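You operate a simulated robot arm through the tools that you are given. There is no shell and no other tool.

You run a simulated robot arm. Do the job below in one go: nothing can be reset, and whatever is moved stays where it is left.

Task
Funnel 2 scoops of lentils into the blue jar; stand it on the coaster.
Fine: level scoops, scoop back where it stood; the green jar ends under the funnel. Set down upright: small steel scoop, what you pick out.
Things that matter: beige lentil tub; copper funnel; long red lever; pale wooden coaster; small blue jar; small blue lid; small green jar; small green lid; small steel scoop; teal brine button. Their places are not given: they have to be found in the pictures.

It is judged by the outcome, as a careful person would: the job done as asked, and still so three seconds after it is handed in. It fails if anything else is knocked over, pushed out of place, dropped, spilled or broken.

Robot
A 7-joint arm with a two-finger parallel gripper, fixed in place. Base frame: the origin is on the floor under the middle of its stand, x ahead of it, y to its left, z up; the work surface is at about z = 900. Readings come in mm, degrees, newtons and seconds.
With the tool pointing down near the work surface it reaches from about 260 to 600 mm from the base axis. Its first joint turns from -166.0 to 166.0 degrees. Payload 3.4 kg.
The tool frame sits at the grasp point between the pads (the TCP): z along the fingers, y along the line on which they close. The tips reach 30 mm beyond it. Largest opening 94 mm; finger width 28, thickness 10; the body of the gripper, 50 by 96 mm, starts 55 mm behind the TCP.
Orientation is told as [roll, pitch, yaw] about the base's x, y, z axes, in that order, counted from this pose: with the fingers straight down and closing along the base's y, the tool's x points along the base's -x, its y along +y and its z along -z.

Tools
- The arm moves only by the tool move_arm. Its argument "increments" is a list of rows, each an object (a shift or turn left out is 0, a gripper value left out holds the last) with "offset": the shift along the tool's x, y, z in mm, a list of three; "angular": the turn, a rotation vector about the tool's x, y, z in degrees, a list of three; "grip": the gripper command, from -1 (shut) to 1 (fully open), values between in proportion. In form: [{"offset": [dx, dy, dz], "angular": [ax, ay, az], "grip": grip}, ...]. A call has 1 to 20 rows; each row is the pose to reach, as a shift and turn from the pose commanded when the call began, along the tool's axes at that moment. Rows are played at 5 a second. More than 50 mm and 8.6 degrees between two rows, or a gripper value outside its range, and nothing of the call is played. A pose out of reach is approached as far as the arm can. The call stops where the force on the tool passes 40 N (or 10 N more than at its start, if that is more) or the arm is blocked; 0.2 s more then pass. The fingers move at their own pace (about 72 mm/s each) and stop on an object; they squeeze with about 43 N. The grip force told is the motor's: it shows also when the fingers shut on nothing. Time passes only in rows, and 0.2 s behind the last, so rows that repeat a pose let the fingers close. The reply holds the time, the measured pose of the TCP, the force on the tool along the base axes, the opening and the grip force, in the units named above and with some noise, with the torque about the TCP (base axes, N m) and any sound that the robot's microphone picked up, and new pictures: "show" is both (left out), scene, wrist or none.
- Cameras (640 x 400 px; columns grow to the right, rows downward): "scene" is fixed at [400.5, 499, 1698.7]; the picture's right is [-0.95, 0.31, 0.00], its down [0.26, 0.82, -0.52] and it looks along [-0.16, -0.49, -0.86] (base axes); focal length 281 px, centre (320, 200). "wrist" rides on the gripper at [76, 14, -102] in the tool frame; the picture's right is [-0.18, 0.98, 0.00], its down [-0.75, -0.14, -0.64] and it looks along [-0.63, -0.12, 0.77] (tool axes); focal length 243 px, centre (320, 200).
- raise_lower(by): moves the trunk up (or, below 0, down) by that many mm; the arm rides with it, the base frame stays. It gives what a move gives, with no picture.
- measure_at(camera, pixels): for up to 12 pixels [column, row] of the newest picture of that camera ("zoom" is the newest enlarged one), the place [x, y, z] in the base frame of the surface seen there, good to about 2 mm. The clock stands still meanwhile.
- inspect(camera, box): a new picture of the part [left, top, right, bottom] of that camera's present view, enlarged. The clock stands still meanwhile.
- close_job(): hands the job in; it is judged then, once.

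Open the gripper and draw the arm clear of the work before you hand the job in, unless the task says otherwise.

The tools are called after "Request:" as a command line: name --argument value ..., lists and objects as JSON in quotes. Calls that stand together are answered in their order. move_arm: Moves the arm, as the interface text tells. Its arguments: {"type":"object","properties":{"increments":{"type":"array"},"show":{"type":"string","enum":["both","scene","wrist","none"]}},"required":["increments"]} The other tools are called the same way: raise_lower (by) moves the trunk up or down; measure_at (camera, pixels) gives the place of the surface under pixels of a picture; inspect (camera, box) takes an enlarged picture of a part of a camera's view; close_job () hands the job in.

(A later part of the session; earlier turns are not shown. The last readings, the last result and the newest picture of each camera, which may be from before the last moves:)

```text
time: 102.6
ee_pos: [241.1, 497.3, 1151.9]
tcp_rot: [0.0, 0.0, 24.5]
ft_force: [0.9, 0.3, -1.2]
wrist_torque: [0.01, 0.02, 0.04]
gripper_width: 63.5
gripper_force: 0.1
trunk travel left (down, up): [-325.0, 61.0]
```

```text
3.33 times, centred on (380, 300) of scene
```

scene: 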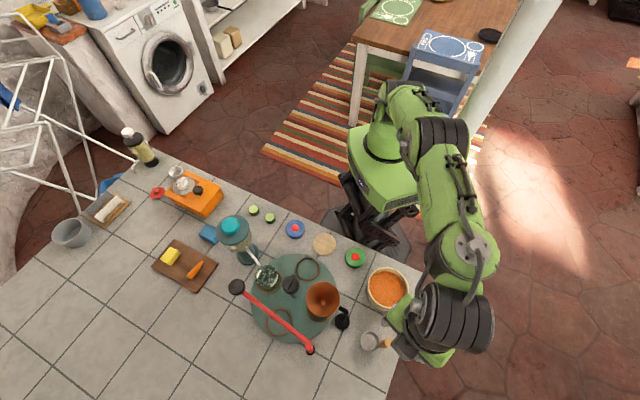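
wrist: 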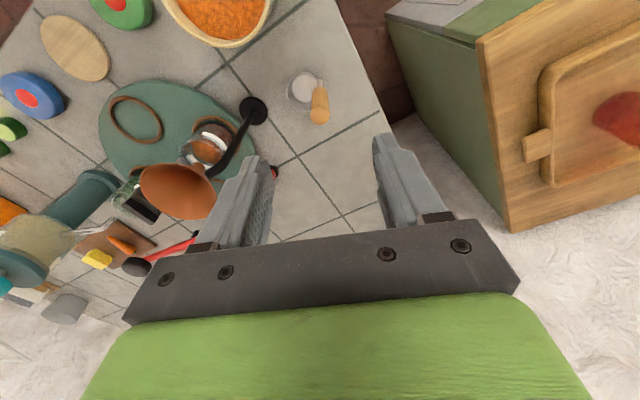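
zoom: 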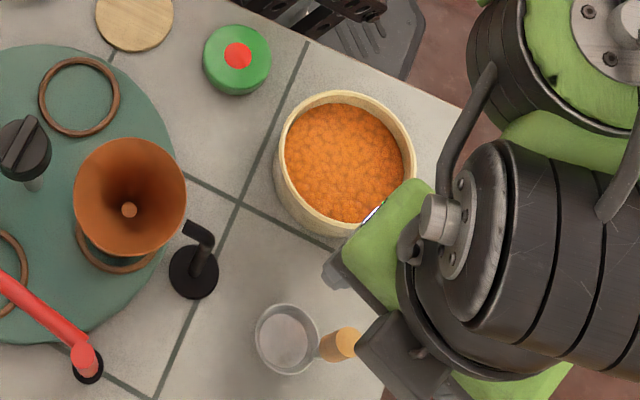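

The scoop stands upright back at its spot, matching the first picture. Next I move over the knob (centre about (413,313)) with yaw 45, across its bar, to turn the table another 90°.

Request:
move_arm --increments '[{"offset": [-11.5, -34, 3], "angular": [0, 0, -3], "grip": 0.35}, {"offset": [-23, -68, 6], "angular": [0, 0, -6]}, {"offset": [-34.5, -102.5, 9], "angular": [0, 0, -9]}, {"offset": [-46, -137, 12], "angular": [0, 0, -12]}, {"offset": [-57.5, -171, 15], "angular": [0, 0, -15]}, {"offset": [-69, -205, 18], "angular": [0, 0, -18]}, {"offset": [-80.4, -239.2, 22], "angular": [0, 0, -20.5]}, {"offset": [-80.4, -239.2, 22], "angular": [0, 0, -20.5]}]'

Request:
inspect --camera "wrist" --box '[200, 30, 440, 190]'

```text
time: 104.4
ee_pos: [413.8, 312.4, 1129.9]
tcp_rot: [0.0, 0.0, 45.0]
ft_force: [0.2, 0.4, 1.4]
wrist_torque: [0.01, -0.03, -0.01]
gripper_width: 63.6
gripper_force: 0.1
trunk travel left (down, up): [-325.0, 61.0]
```

scene: 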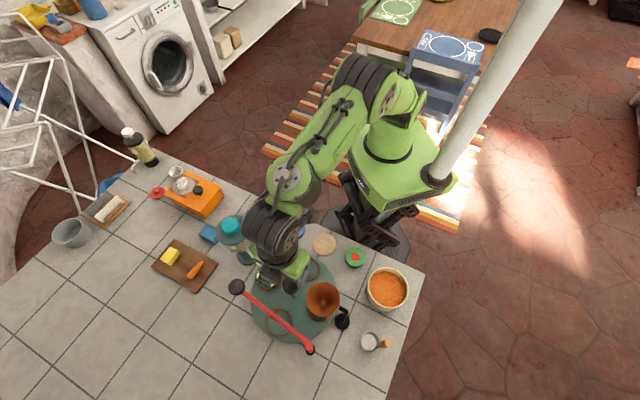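
wrist: 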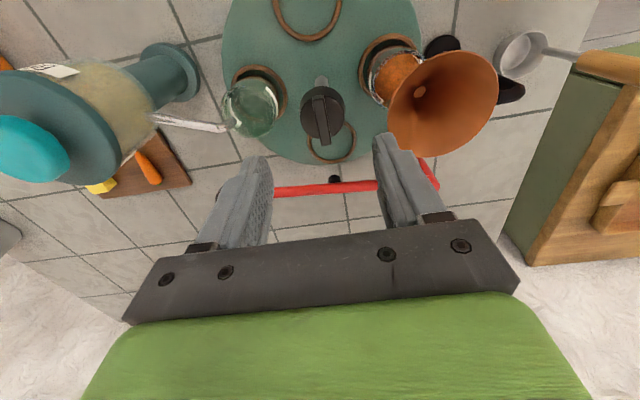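

```text
2.50 times, centred on (320, 110) of wrist
```

zoom: 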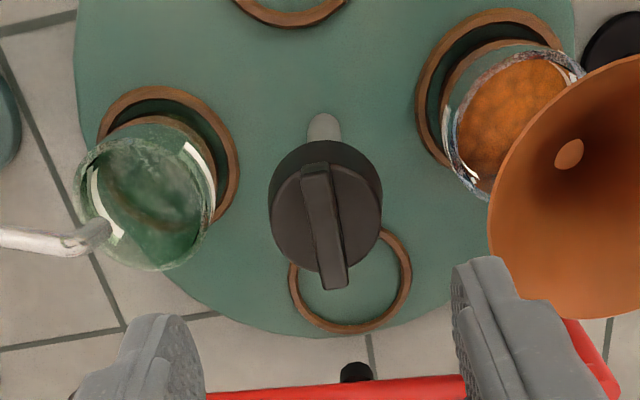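

The knob is centred with its bar along the picture's vertical. I narrow the fingers slightly for clearance to the funnel, descend 90 mm, and close on the knob.

Request:
move_arm --increments '[{"offset": [0, 0, 20], "grip": 0.22}, {"offset": [0, 0, 45], "grip": 0.22}, {"offset": [0, 0, 70]}, {"offset": [0, 0, 90]}, {"offset": [0, 0, 90], "grip": -1}, {"offset": [0, 0, 90], "grip": -1}, {"offset": [0, 0, 90], "grip": -1}]'

```text
time: 106.0
ee_pos: [413.6, 313.4, 1041.4]
tcp_rot: [0.0, 0.1, 44.9]
ft_force: [-6.1, 5.3, -5.2]
wrist_torque: [0.67, 0.01, 0.04]
gripper_width: 41.4
gripper_force: 45.2
trunk travel left (down, up): [-325.0, 61.0]
```

scene: 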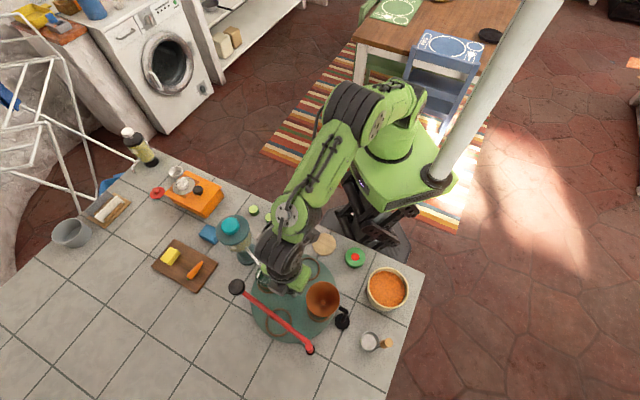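
wrist: 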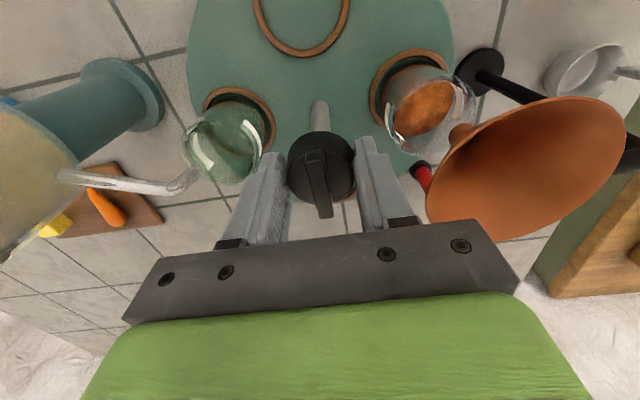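

Gripped (41 mm). I turn 45° counter-clockwise slowly and check the force.

Request:
move_arm --increments '[{"angular": [0, 0, -4], "grip": -1}, {"angular": [0, 0, -8]}, {"angular": [0, 0, -12]}, {"angular": [0, 0, -16]}, {"angular": [0, 0, -20]}, {"angular": [0, 0, -24]}, {"angular": [0, 0, -28]}, {"angular": [0, 0, -32]}, {"angular": [0, 0, -36]}, {"angular": [0, 0, -40]}, {"angular": [0, 0, -45]}]'

```text
time: 108.4
ee_pos: [413.3, 312.4, 1039.2]
tcp_rot: [0.0, 0.1, 90.0]
ft_force: [0.8, 2.5, -1.6]
wrist_torque: [0.07, -0.36, 0.0]
gripper_width: 41.4
gripper_force: 44.6
trunk travel left (down, up): [-325.0, 61.0]
```

scene: 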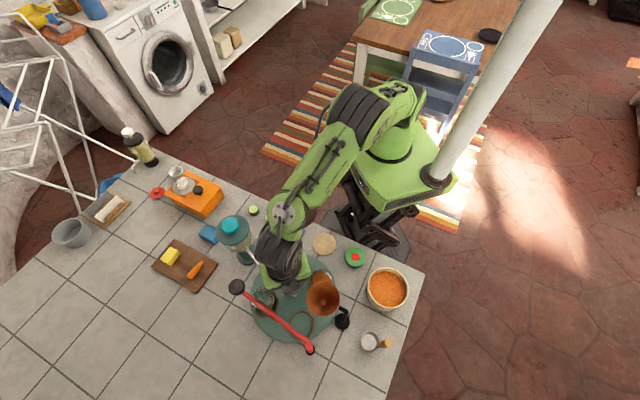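
wrist: 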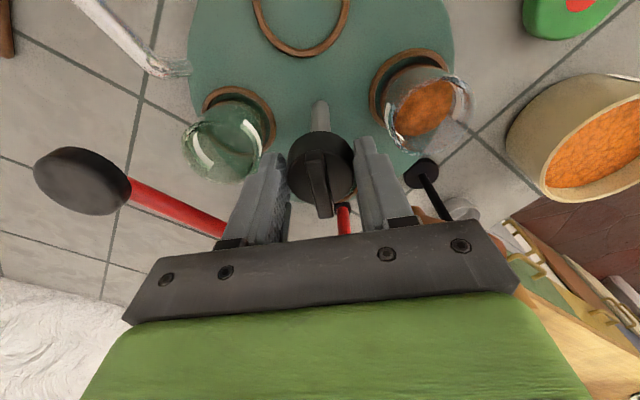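

The table is turning smoothly. I turn the remaining 45°.

Request:
move_arm --increments '[{"angular": [0, 0, -4], "grip": -1}, {"angular": [0, 0, -8]}, {"angular": [0, 0, -12]}, {"angular": [0, 0, -16]}, {"angular": [0, 0, -20]}, {"angular": [0, 0, -24]}, {"angular": [0, 0, -28]}, {"angular": [0, 0, -32]}, {"angular": [0, 0, -36]}, {"angular": [0, 0, -40]}, {"angular": [0, 0, -43]}, {"angular": [0, 0, -45]}]'

```text
time: 111.0
ee_pos: [414.3, 313.6, 1039.9]
tcp_rot: [-0.1, 0.0, 134.9]
ft_force: [6.5, 5.8, 7.5]
wrist_torque: [0.52, -0.24, -0.02]
gripper_width: 41.2
gripper_force: 45.0
trunk travel left (down, up): [-325.0, 61.0]
```

scene: 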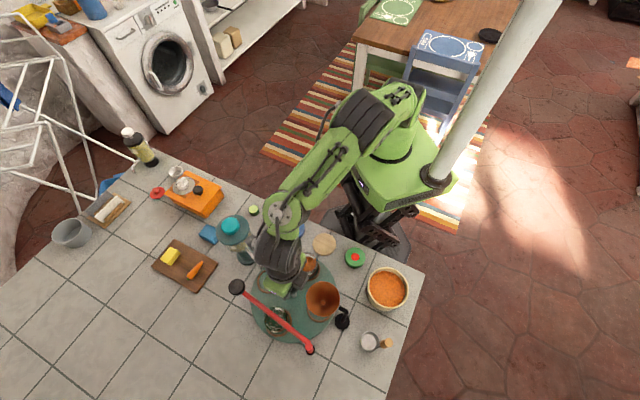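
wrist: 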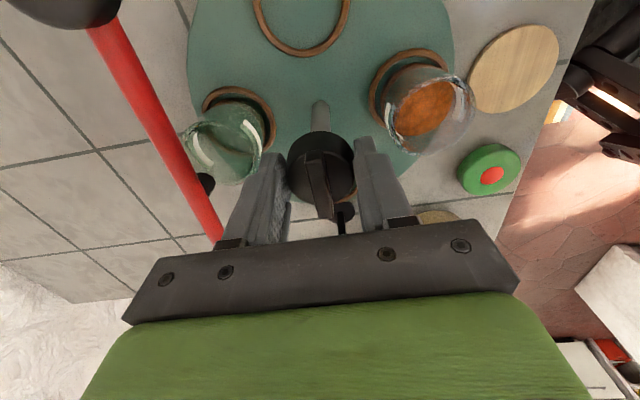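

The blue jar is now at the free station nearest the coaster and the green one under the press arm. I release the knob and rise.

Request:
move_arm --increments '[{"grip": -0.2}, {"grip": 0.22}, {"offset": [0, 0, -15], "grip": 0.22}, {"offset": [0, 0, -50]}, {"offset": [0, 0, -90]}, {"offset": [0, 0, -120]}, {"offset": [0, 0, -120]}]'

Request:
inspect --camera "scene" --box '[240, 220, 380, 350]'

Request:
inspect --camera "wrist" --box '[200, 0, 500, 190]'

```text
time: 112.6
ee_pos: [415.0, 312.0, 1159.3]
tcp_rot: [0.0, 0.0, 134.9]
ft_force: [-0.4, -0.3, -0.8]
wrist_torque: [-0.02, 0.02, 0.0]
gripper_width: 57.1
gripper_force: 0.0
trunk travel left (down, up): [-325.0, 61.0]
```

scene: 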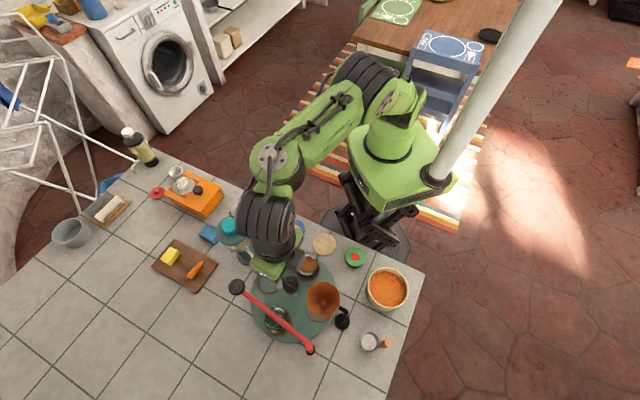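
wrist: 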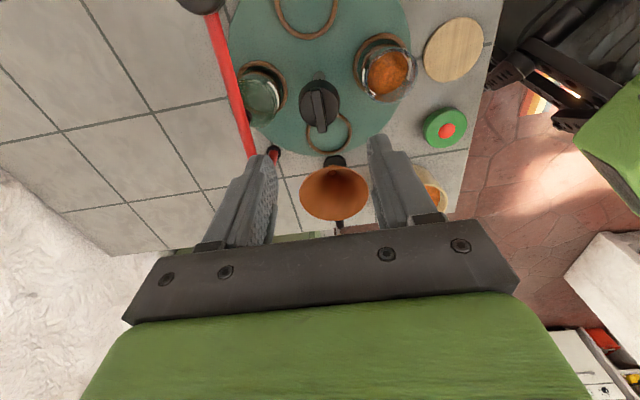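

```text
3.08 times, centred on (310, 285) of scene
```

zoom: 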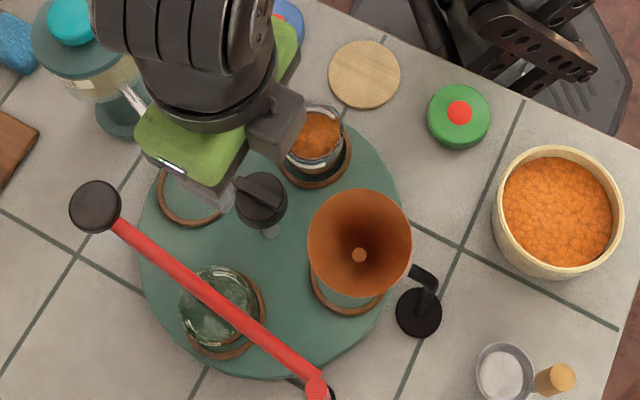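

```text
2.11 times, centred on (350, 95) of wrist
```

zoom: 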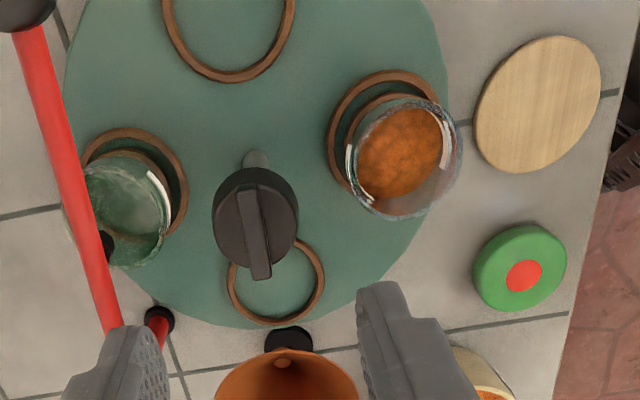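

The blue jar with lentils is at the near station, around (357,256). I move above it, turning to yaw 45 so the camera side faces away from the knob, and open the fingers fully.

Request:
move_arm --increments '[{"offset": [0, 7, 0], "angular": [0, 0, 8], "grip": 0.22}, {"offset": [0, 14, 0], "angular": [0, 0, 16]}, {"offset": [0, 22, 0], "angular": [0, 0, 24]}, {"offset": [0, 30, 0], "angular": [0, 0, 32]}, {"offset": [0, 38, 0], "angular": [0, 0, 40]}, {"offset": [0, 46, 0], "angular": [0, 0, 48]}, {"offset": [0, 54, 0], "angular": [0, 0, 56]}, {"offset": [-1, 62, 0], "angular": [0, 0, 64]}, {"offset": [-1, 70, 0], "angular": [0, 0, 72]}, {"offset": [-1.4, 76, 0], "angular": [0, 0, 80]}, {"offset": [-1.4, 80.6, 0], "angular": [0, 0, 87]}, {"offset": [-1.4, 80.6, 0], "angular": [0, 0, 90], "grip": 1}, {"offset": [-1.4, 80.6, 0], "angular": [0, 0, 90], "grip": 1}]'

Request:
inspect --camera "wrist" --box '[200, 20, 440, 190]'

```text
time: 115.4
ee_pos: [354.3, 256.6, 1161.5]
tcp_rot: [0.0, 0.0, 44.8]
ft_force: [-0.4, -0.2, 0.1]
wrist_torque: [-0.02, 0.0, 0.04]
gripper_width: 93.9
gripper_force: 0.2
trunk travel left (down, up): [-325.0, 61.0]
```

scene: 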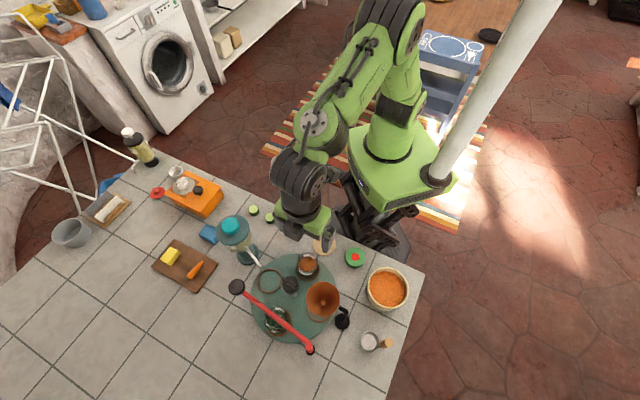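
wrist: 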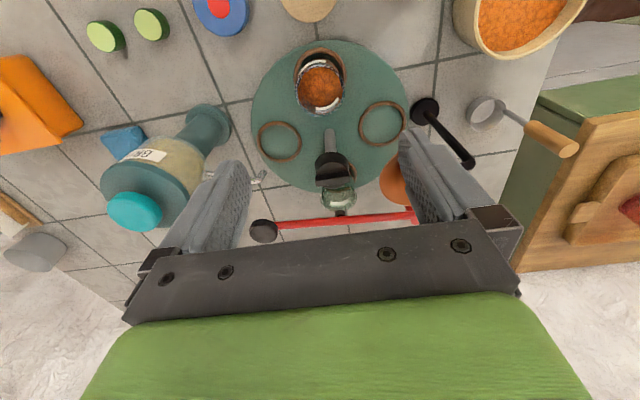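

```text
2.35 times, centred on (320, 105) of wrist
```

zoom: 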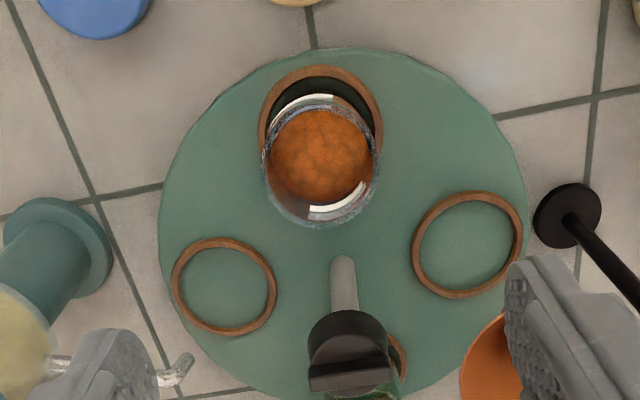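

I measure the jar's rim, lentil surface and seat ring in this zoom to fix its centre, size and height.

Request:
measure_at --camera "zoom" --pixels '[[320, 150], [300, 150], [340, 160], [267, 165], [375, 160], [320, 100], [320, 218], [290, 210], [355, 205], [262, 120], [380, 120], [320, 68]]'

Request:
inspect --camera "scene" --box '[275, 235, 345, 290]'

```text
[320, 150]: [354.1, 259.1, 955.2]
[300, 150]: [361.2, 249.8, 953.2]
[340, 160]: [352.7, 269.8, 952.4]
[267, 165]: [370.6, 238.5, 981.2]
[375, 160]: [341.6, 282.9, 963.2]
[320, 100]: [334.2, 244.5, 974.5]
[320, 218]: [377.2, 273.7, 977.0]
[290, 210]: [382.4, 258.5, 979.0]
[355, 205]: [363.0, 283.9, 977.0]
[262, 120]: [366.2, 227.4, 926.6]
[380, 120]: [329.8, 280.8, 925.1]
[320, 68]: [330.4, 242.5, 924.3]
```

```text
7.27 times, centred on (310, 262) of scene
```

zoom: 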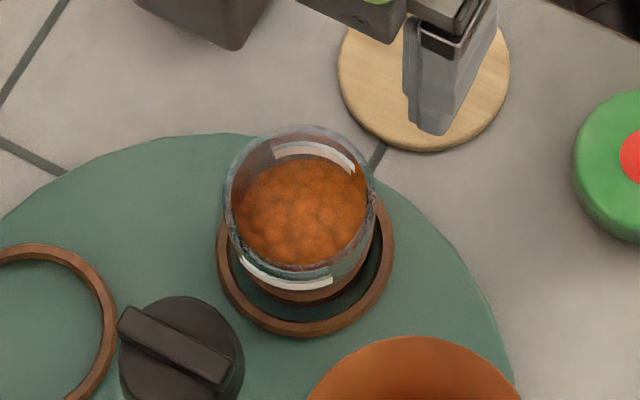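

The jar's centre is about (356,260), top z 980, diameter about 53, and the TCP is aligned over it. I descend around it to z≈962, above the seat ring.

Request:
move_arm --increments '[{"offset": [0, 0, 35], "grip": 1}, {"offset": [0, 0, 70]}, {"offset": [0, 0, 105]}, {"offset": [0, 0, 140]}, {"offset": [0, 0, 165]}, {"offset": [0, 0, 185]}, {"offset": [0, 0, 198]}, {"offset": [0, 0, 198]}]'

Request:
inspect --camera "wrist" --box '[200, 60, 440, 240]'

```text
time: 117.2
ee_pos: [355.5, 255.4, 960.6]
tcp_rot: [0.0, -0.1, 44.9]
ft_force: [0.6, 0.0, 0.6]
wrist_torque: [0.04, -0.04, 0.03]
gripper_width: 93.9
gripper_force: 0.0
trunk travel left (down, up): [-325.0, 61.0]
```

scene: 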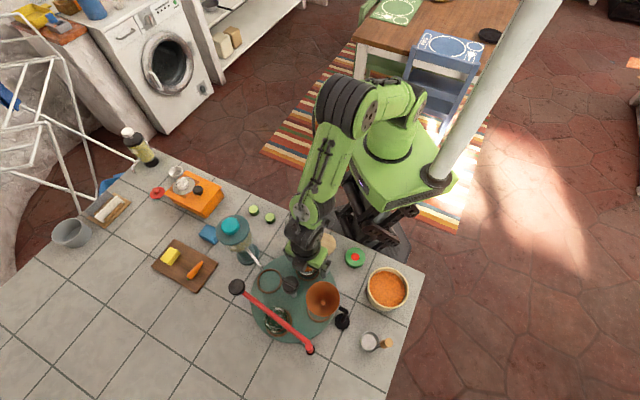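
wrist: 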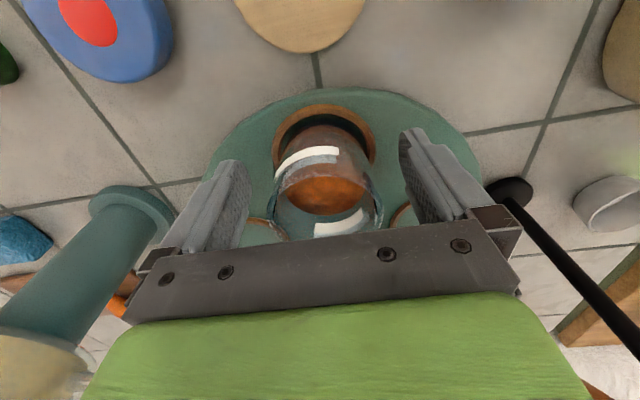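

```text
2.22 times, centred on (320, 150) of wrist
```

zoom: 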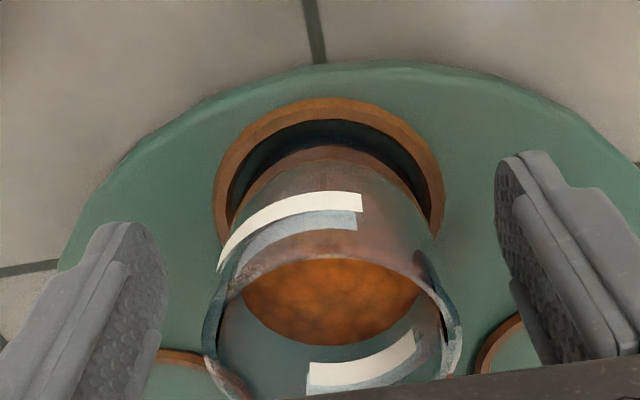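

The jar is centred between the fingers. I close gradually on it.

Request:
move_arm --increments '[{"grip": 0.5}, {"grip": 0.3}, {"grip": 0.2}, {"grip": 0.0}, {"grip": -0.3}, {"grip": -0.3}]'

```text
time: 118.6
ee_pos: [356.4, 254.0, 962.1]
tcp_rot: [0.1, 0.1, 44.9]
ft_force: [-0.8, -1.1, 3.4]
wrist_torque: [0.07, -0.04, -0.01]
gripper_width: 56.4
gripper_force: 43.0
trunk travel left (down, up): [-325.0, 61.0]
```

scene: 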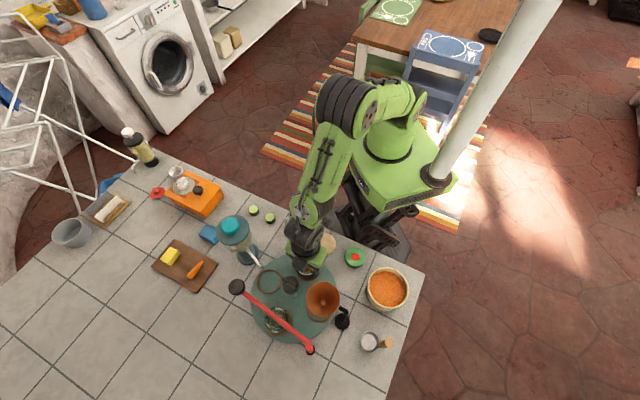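
wrist: 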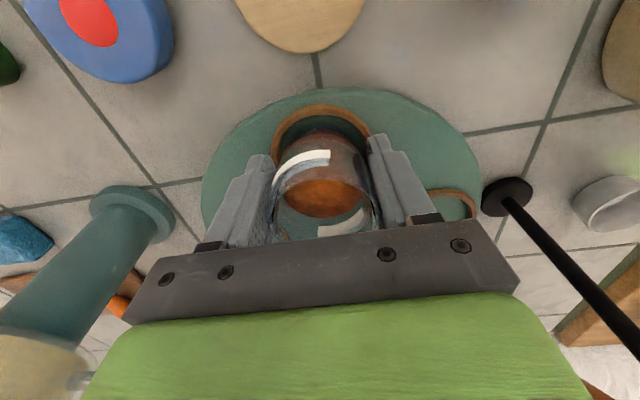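

Held at 56 mm with 43 N. I lift the jar straight up 70 mm and check that it stays upright.

Request:
move_arm --increments '[{"offset": [0, 0, -5], "grip": -0.3}, {"offset": [0, 0, -15]}, {"offset": [0, 0, -30]}, {"offset": [0, 0, -45]}, {"offset": [0, 0, -60]}, {"offset": [0, 0, -70]}, {"offset": [0, 0, -70]}]'

Request:
inspect --camera "scene" --box '[280, 215, 370, 285]'

Request:
inspect --camera "wrist" --box '[180, 0, 460, 240]'

```text
time: 120.2
ee_pos: [355.6, 256.6, 1033.1]
tcp_rot: [0.0, 0.0, 45.0]
ft_force: [1.0, -0.6, -1.6]
wrist_torque: [0.0, -0.01, 0.0]
gripper_width: 56.5
gripper_force: 43.1
trunk travel left (down, up): [-325.0, 61.0]
```

scene: 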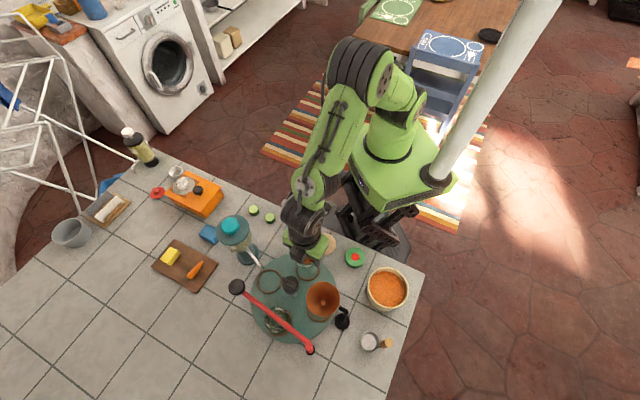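
wrist: 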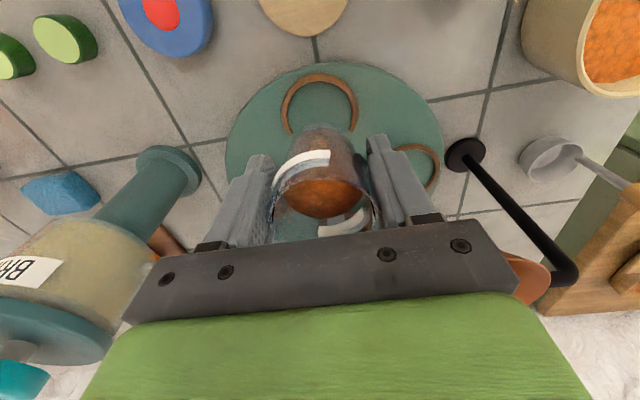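

```text
5.71 times, centred on (325, 250) of scene
```

zoom: 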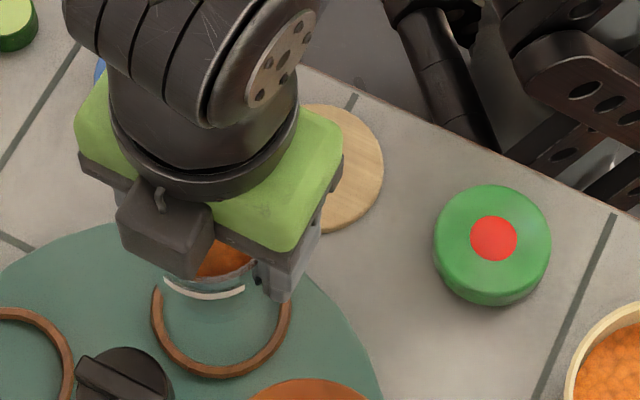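

```text
1.67 times, centred on (320, 120) of wrist
```

zoom: 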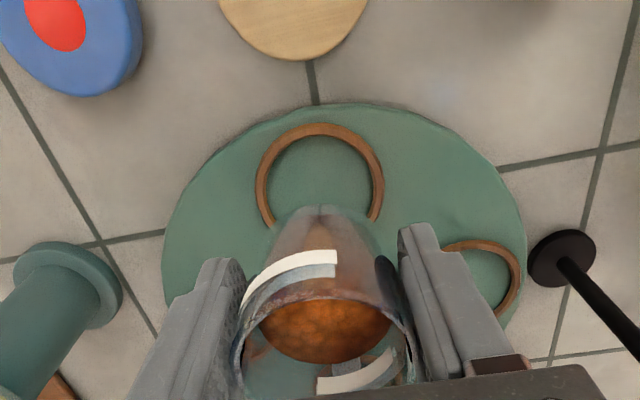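

The jar hangs upright in the grip. I measure the visible edge of the coaster to get its exact centre.

Request:
inspect --camera "scene" --box '[300, 220, 360, 265]'

```text
8.89 times, centred on (330, 242) of scene
```

zoom: 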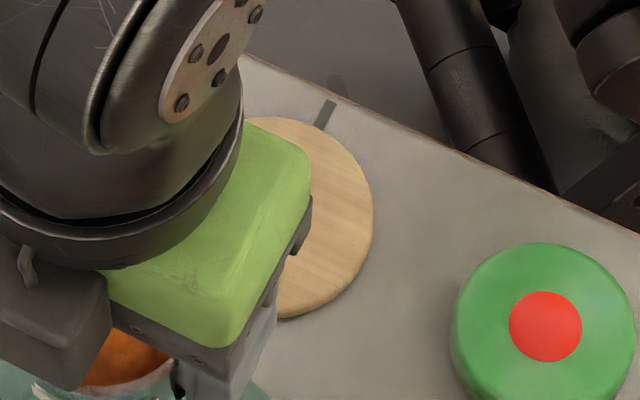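

Request:
measure_at --camera "zoom" --pixels '[[262, 122], [315, 135], [350, 165], [369, 205], [366, 245], [345, 285], [310, 308], [285, 315], [330, 200]]'

Request:
measure_at --camera "wrist" --pixels '[[262, 3], [270, 15], [285, 28], [302, 33], [320, 28], [335, 17], [343, 5], [302, 10]]'

```text
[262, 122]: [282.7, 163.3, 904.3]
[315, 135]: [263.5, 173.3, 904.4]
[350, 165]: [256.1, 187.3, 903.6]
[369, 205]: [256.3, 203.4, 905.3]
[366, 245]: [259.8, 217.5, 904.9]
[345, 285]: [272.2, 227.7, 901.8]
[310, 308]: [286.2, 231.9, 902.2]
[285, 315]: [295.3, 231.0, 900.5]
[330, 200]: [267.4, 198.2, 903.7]
```

```text
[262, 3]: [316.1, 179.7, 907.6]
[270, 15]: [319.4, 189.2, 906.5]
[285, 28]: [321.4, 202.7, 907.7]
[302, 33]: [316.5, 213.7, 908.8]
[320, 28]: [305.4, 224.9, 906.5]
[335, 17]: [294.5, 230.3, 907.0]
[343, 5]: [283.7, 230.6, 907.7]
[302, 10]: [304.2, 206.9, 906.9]
```

The coaster's centre is (288.5,197.8) with its top near z 907. I carry the jar over it, then lower to about 25 mm above it.

Request:
move_arm --increments '[{"offset": [10, 0.5, 0], "grip": -0.3}, {"offset": [25, 1.5, 0]}, {"offset": [42, 2.5, 0]}, {"offset": [60, 3.5, 0]}, {"offset": [76, 4.5, 0]}, {"offset": [86, 5, 0]}, {"offset": [90.1, 5.3, 0]}, {"offset": [90.1, 5.3, 15]}, {"offset": [90.1, 5.3, 35]}, {"offset": [90.1, 5.3, 52]}, {"offset": [90.1, 5.3, 60]}, {"offset": [90.1, 5.3, 60]}]'

Request:
inspect --camera "wrist" --box '[200, 60, 440, 240]'

Request:
inspect --camera "scene" --box '[290, 215, 360, 270]'

```text
time: 122.8
ee_pos: [289.2, 195.2, 971.2]
tcp_rot: [0.0, 0.1, 44.9]
ft_force: [-0.2, -1.4, -2.5]
wrist_torque: [0.02, -0.01, -0.02]
gripper_width: 56.2
gripper_force: 42.7
trunk travel left (down, up): [-325.0, 61.0]
```

scene: 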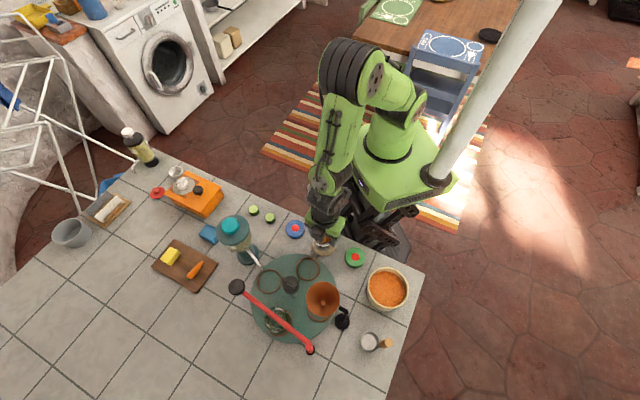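
wrist: 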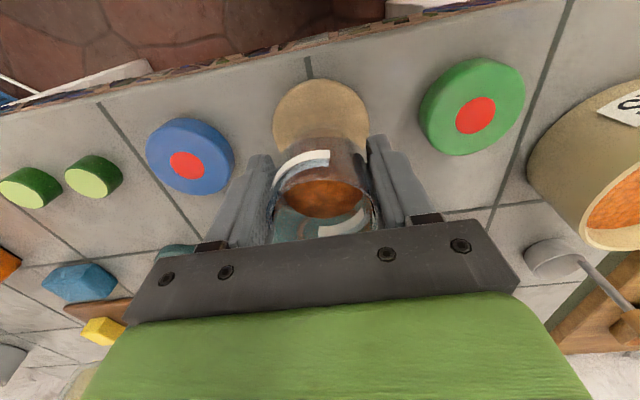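

```text
2.22 times, centred on (320, 150) of wrist
```

zoom: 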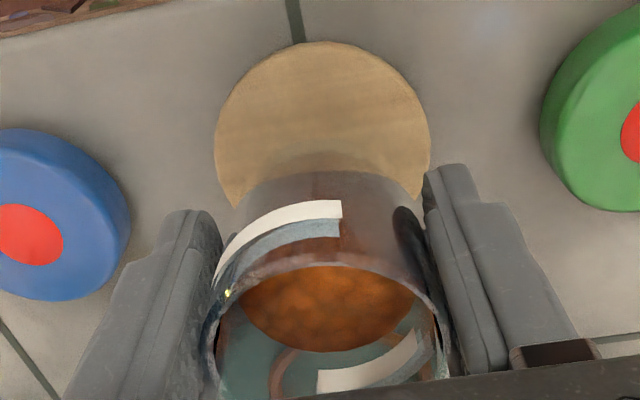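

```text
7.27 times, centred on (325, 242) of scene
```

zoom: 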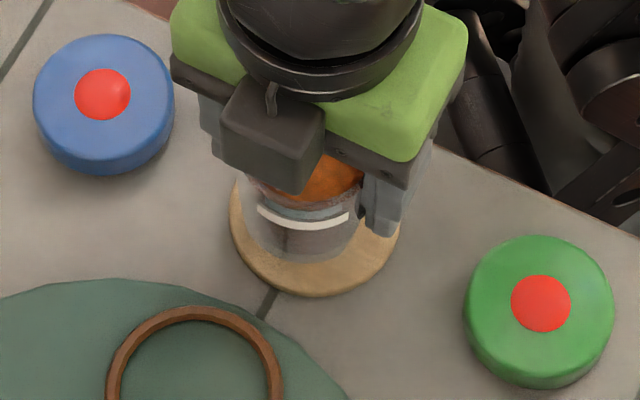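

It looks nearly centred. I measure the coaster's edge and the jar's rim in the same wrist zoom to fine-tune before lowering.

Request:
inspect --camera "wrist" --box '[240, 70, 400, 240]'

```text
2.35 times, centred on (320, 155) of wrist
```

zoom: 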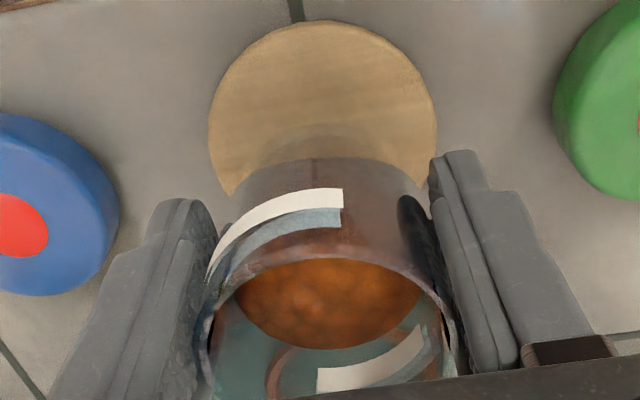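

Request:
measure_at --camera "zoom" --pixels '[[322, 23], [250, 60], [212, 120], [230, 190], [395, 60], [435, 120], [330, 255], [260, 275], [205, 340], [410, 275], [450, 330], [318, 160]]'

Request:
measure_at --camera "scene" --pixels '[[324, 255], [317, 252], [312, 243], [334, 249], [330, 253], [314, 248], [322, 250], [318, 245], [328, 245], [323, 240]]'

```text
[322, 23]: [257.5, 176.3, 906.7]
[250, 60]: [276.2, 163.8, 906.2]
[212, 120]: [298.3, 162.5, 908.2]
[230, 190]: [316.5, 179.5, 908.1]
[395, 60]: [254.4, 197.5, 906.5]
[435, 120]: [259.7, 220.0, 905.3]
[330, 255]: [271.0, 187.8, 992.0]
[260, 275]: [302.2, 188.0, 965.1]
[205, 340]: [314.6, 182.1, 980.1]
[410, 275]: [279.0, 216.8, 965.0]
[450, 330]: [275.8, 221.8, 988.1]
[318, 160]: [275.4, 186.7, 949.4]
```

```text
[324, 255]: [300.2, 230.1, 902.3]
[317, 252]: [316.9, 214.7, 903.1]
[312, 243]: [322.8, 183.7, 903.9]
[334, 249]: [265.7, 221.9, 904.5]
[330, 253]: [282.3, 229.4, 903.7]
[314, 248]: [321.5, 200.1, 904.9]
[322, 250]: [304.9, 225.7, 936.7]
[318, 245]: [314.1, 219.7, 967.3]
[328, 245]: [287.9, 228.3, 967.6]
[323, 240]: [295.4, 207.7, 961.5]
```

The jar's centre is about (294,202) while the coaster's is (288.6,197), so I shift 7.3 mm along the tool's x, then lower 18 mm.

Request:
move_arm --increments '[{"offset": [3.6, 0.1, 0], "grip": -0.3}, {"offset": [7.3, 0.3, 0]}, {"offset": [7.3, 0.3, 6]}, {"offset": [7.3, 0.3, 12]}, {"offset": [7.3, 0.3, 18]}, {"offset": [7.3, 0.3, 18]}]'

Request:
inspect --camera "wrist" --box '[240, 70, 400, 240]'

Request:
inspect --camera "scene" --box '[290, 215, 360, 270]'

```text
time: 124.2
ee_pos: [284.5, 191.1, 956.0]
tcp_rot: [-0.1, 0.0, 44.9]
ft_force: [-0.5, 0.2, -2.3]
wrist_torque: [-0.04, 0.01, 0.01]
gripper_width: 55.9
gripper_force: 43.1
trunk travel left (down, up): [-325.0, 61.0]
```

scene: 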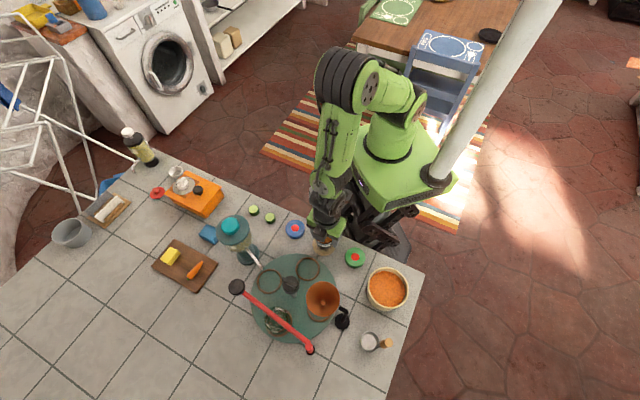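
wrist: 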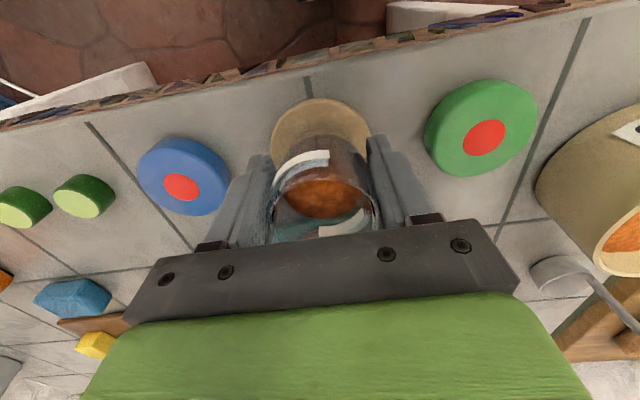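

```text
2.35 times, centred on (320, 155) of wrist
```

zoom: 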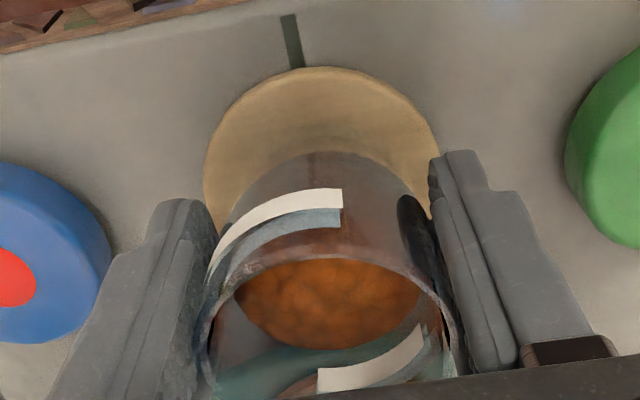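

```text
7.27 times, centred on (325, 242) of scene
```

zoom: 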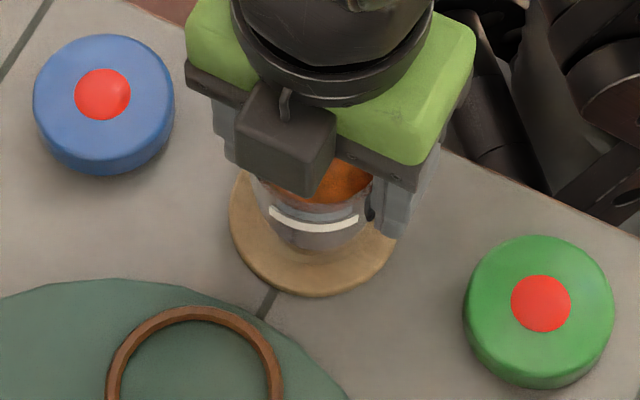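

The jar looks well placed laterally. I measure its wall and rim again together with the coaster edge to verify centring.

Request:
measure_at --camera "zoom" --pixels '[[320, 225], [300, 218], [345, 215], [285, 205], [360, 200], [320, 245], [300, 240], [340, 240], [320, 295], [240, 240], [390, 250], [320, 235]]'

Request:
measure_at --camera "wrist" --pixels '[[320, 140], [300, 145], [340, 145], [322, 99], [275, 140], [366, 125], [320, 178], [290, 190], [355, 190], [275, 120]]'

```text
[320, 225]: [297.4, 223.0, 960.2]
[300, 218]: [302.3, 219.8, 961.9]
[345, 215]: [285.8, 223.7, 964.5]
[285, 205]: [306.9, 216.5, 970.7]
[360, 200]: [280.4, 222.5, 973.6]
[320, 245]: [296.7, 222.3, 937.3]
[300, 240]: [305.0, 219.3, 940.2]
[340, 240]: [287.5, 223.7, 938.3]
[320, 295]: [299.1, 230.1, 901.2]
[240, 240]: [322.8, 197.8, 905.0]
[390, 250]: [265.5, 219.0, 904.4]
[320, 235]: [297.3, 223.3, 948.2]
```

```text
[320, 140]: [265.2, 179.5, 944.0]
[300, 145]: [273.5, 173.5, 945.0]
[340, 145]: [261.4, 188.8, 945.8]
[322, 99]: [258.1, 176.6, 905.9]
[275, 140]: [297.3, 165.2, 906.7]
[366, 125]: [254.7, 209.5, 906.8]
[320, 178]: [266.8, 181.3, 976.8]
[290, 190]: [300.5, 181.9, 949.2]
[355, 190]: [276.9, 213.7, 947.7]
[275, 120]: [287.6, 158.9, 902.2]
```

The jar's centre is now (287,197), within 2 mm of the coaster's centre. I lower in small steps until contact.

Request:
move_arm --increments '[{"offset": [0, 0, 2], "grip": -0.3}, {"offset": [0, 0, 4]}, {"offset": [0, 0, 5]}, {"offset": [0, 0, 5]}]' --show "none"

```text
time: 125.2
ee_pos: [282.2, 192.1, 950.3]
tcp_rot: [0.0, 0.1, 45.0]
ft_force: [-0.6, 0.2, -1.3]
wrist_torque: [0.0, 0.03, 0.02]
gripper_width: 56.1
gripper_force: 42.7
trunk travel left (down, up): [-325.0, 61.0]
```

No contact yet. I continue down in 0.7 mm steps.

Request:
move_arm --increments '[{"offset": [0, 0, 0.7], "grip": -0.3}, {"offset": [0, 0, 1.4]}, {"offset": [0, 0, 2.1]}, {"offset": [0, 0, 2.1]}]' --show "wrist"

```text
time: 126.2
ee_pos: [282.5, 191.8, 948.4]
tcp_rot: [0.0, -0.1, 44.9]
ft_force: [1.5, 1.5, 26.5]
wrist_torque: [-0.12, 0.13, -0.21]
gripper_width: 55.9
gripper_force: 43.3
trunk travel left (down, up): [-325.0, 61.0]
```

wrist: 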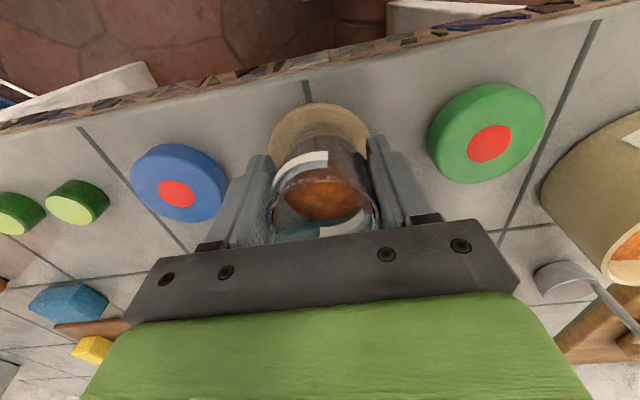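

Contact (26 N). I ease off 1 mm, open the fingers gently to about 70 mm, and rise straight up.

Request:
move_arm --increments '[{"offset": [0, 0, -0.9], "grip": -0.3}, {"offset": [0, 0, -0.9], "grip": 0.25}, {"offset": [0, 0, -0.9], "grip": 0.35}, {"offset": [0, 0, -0.9], "grip": 0.5}, {"offset": [0, 0, -0.9], "grip": 0.5}, {"offset": [0, 0, -20]}, {"offset": [0, 0, -50]}, {"offset": [0, 0, -90]}, {"offset": [0, 0, -135]}, {"offset": [0, 0, -180]}]'

Request:
inspect --camera "scene" --box '[280, 210, 370, 280]'

Request:
inspect --camera "wrist" --box '[200, 20, 440, 190]'

```text
time: 128.4
ee_pos: [282.3, 190.7, 1125.7]
tcp_rot: [0.0, 0.1, 44.9]
ft_force: [0.0, -0.9, -0.1]
wrist_torque: [0.03, 0.01, 0.04]
gripper_width: 70.4
gripper_force: 0.2
trunk travel left (down, up): [-325.0, 61.0]
```

scene: 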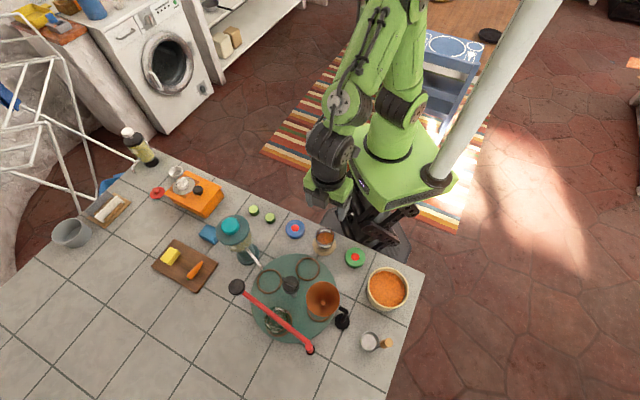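
wrist: 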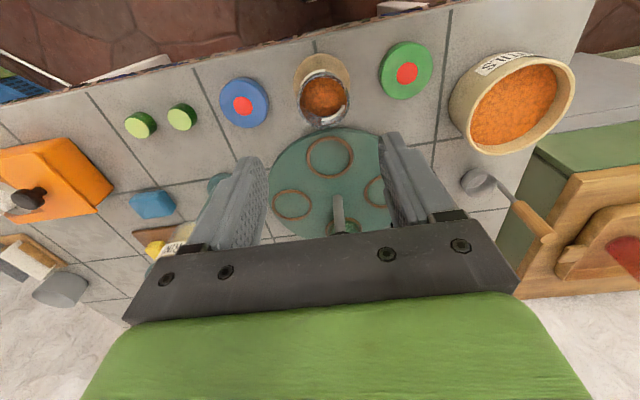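

```text
5.71 times, centred on (325, 245) of scene
```

zoom: 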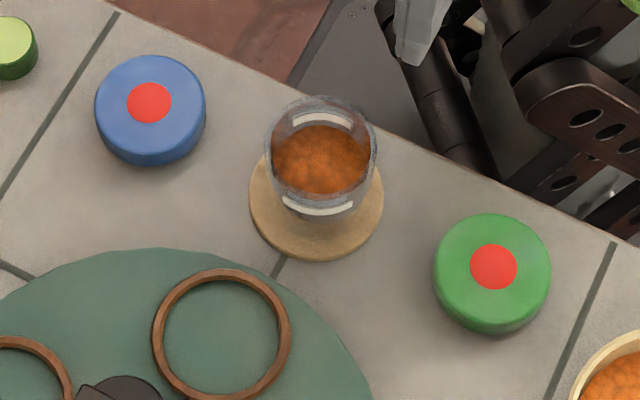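

```text
2.35 times, centred on (320, 105) of wrist
```

zoom: 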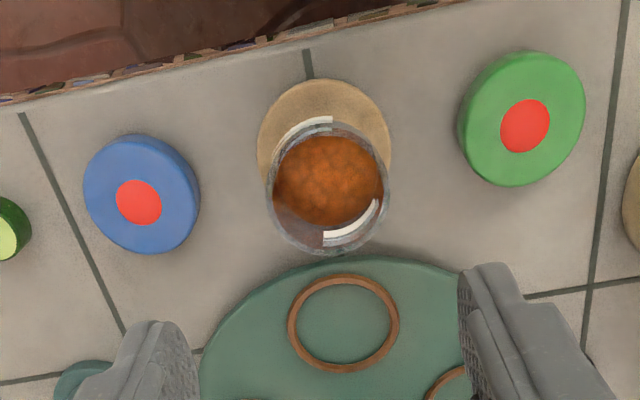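

The blue jar stands upright and centred on the coaster. For the last turn I go back over the knob with yaw −45 (its bar now lies at 135°), to bring the green jar under the funnel.

Request:
move_arm --increments '[{"offset": [-8, 0, -15], "angular": [0, 0, 6], "grip": 0.35}, {"offset": [-22, -1, -15], "angular": [0, 0, 13]}, {"offset": [-38, -1, -15], "angular": [0, 0, 20]}, {"offset": [-54, -2, -15], "angular": [0, 0, 28]}, {"offset": [-70, -2, -15], "angular": [0, 0, 36]}, {"offset": [-86, -3, -15], "angular": [0, 0, 44]}, {"offset": [-102, -3.5, -15], "angular": [0, 0, 52]}, {"offset": [-118, -4, -15], "angular": [0, 0, 60]}, {"offset": [-134, -5, -15], "angular": [0, 0, 68]}, {"offset": [-150, -5.5, -15], "angular": [0, 0, 76]}, {"offset": [-165, -6, -10], "angular": [0, 0, 84]}, {"offset": [-178.7, -6.7, -4], "angular": [0, 0, 90]}, {"offset": [-178.7, -6.7, -4], "angular": [0, 0, 90]}]'

Request:
inspect --camera "wrist" --box '[200, 20, 440, 190]'

```text
time: 131.2
ee_pos: [412.7, 311.0, 1132.0]
tcp_rot: [-0.1, -0.2, -45.2]
ft_force: [0.3, 0.3, 0.2]
wrist_torque: [0.02, 0.01, -0.02]
gripper_width: 63.6
gripper_force: 0.0
trunk travel left (down, up): [-325.0, 61.0]
```

scene: 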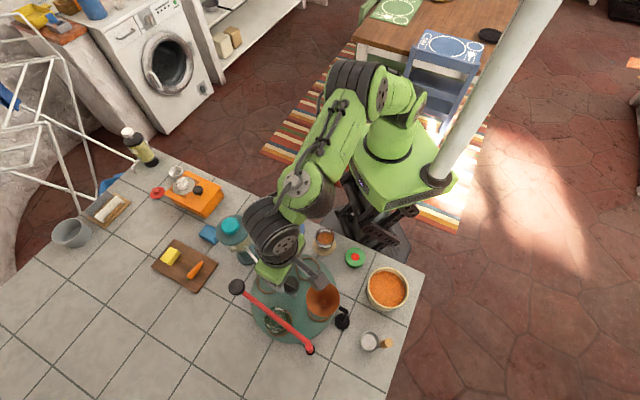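
wrist: 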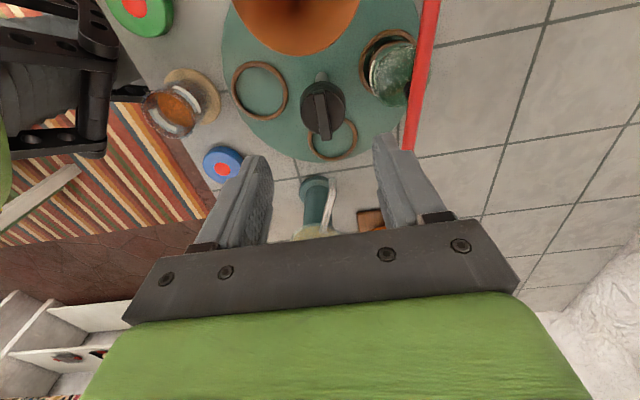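

```text
2.35 times, centred on (320, 105) of wrist
```

zoom: 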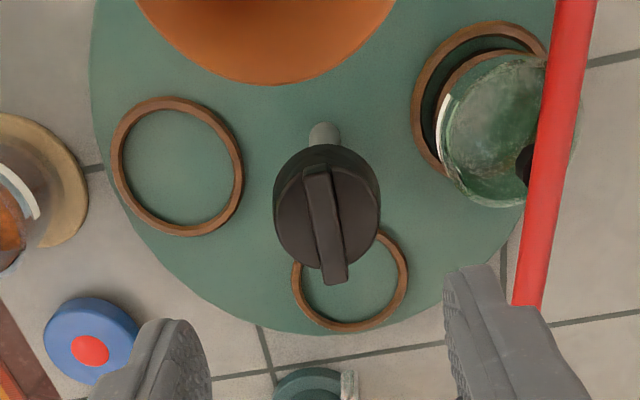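

I measure the knob's position here to be sure that I grip it on its axis.

Request:
measure_at --camera "zoom" --pixels '[[333, 275], [315, 175], [325, 225], [295, 210], [358, 205], [277, 205], [378, 205], [320, 262], [330, 150], [300, 170]]'

```text
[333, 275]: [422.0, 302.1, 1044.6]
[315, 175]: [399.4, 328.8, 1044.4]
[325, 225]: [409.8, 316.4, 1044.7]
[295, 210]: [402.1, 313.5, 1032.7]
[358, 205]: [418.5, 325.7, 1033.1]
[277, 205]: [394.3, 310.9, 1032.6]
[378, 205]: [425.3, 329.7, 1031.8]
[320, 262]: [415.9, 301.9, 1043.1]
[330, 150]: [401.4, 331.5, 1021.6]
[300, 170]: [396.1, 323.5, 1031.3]
```

The knob's axis is about 4 mm off in the tool's x; I shift by 3.5 mm, descend 91 mm and grip it.

Request:
move_arm --increments '[{"offset": [3.5, 1, 15], "grip": 0.25}, {"offset": [3.5, 1, 40], "grip": 0.25}, {"offset": [3.5, 1, 65]}, {"offset": [3.5, 1, 91]}, {"offset": [3.5, 1, 91], "grip": -1}, {"offset": [3.5, 1, 91], "grip": -1}, {"offset": [3.5, 1, 91], "grip": -1}]'

```text
time: 132.8
ee_pos: [412.1, 314.9, 1038.8]
tcp_rot: [0.2, 0.0, -45.1]
ft_force: [0.9, 1.2, -1.4]
wrist_torque: [0.3, -0.21, 0.02]
gripper_width: 41.4
gripper_force: 45.1
trunk travel left (down, up): [-325.0, 61.0]
```

scene: 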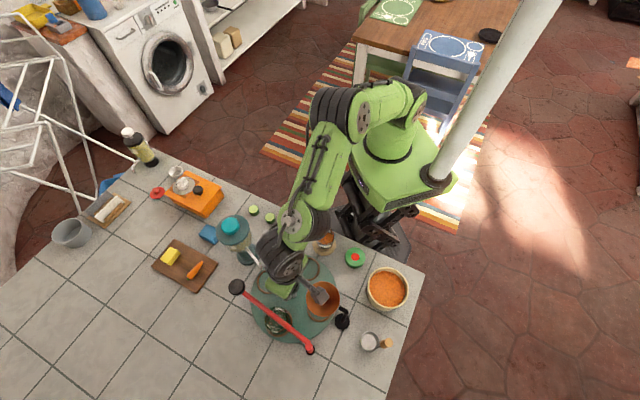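
wrist: 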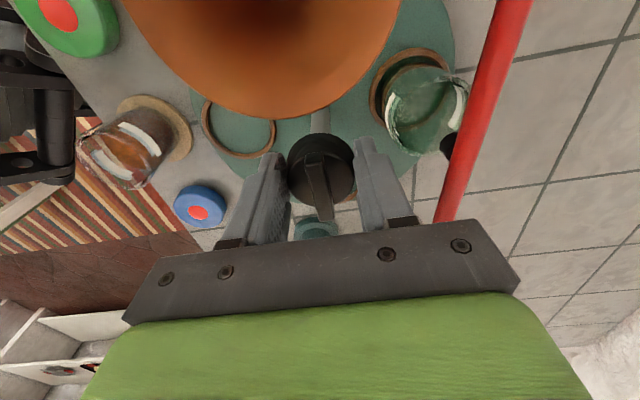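

Gripped with little side force. I turn the first 45° counter-clockwise slowly.

Request:
move_arm --increments '[{"angular": [0, 0, -4], "grip": -1}, {"angular": [0, 0, -8]}, {"angular": [0, 0, -12]}, {"angular": [0, 0, -16]}, {"angular": [0, 0, -20]}, {"angular": [0, 0, -24]}, {"angular": [0, 0, -28]}, {"angular": [0, 0, -32]}, {"angular": [0, 0, -36]}, {"angular": [0, 0, -40]}, {"angular": [0, 0, -45]}]' --show "scene"

```text
time: 135.2
ee_pos: [411.9, 313.9, 1039.6]
tcp_rot: [-0.2, 0.3, 0.0]
ft_force: [-10.7, -10.6, -24.8]
wrist_torque: [-0.52, 0.15, -0.03]
gripper_width: 41.3
gripper_force: 45.3
trunk travel left (down, up): [-325.0, 61.0]
```

scene: 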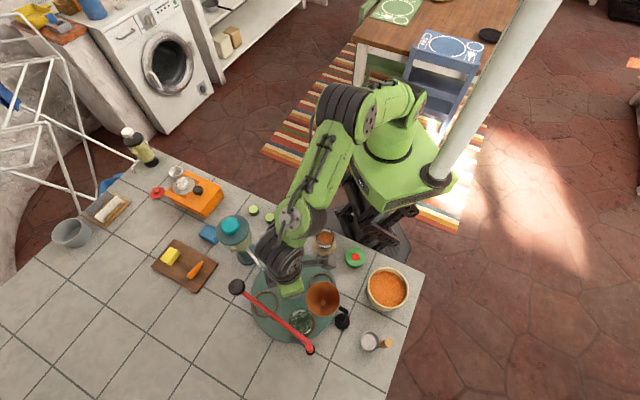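

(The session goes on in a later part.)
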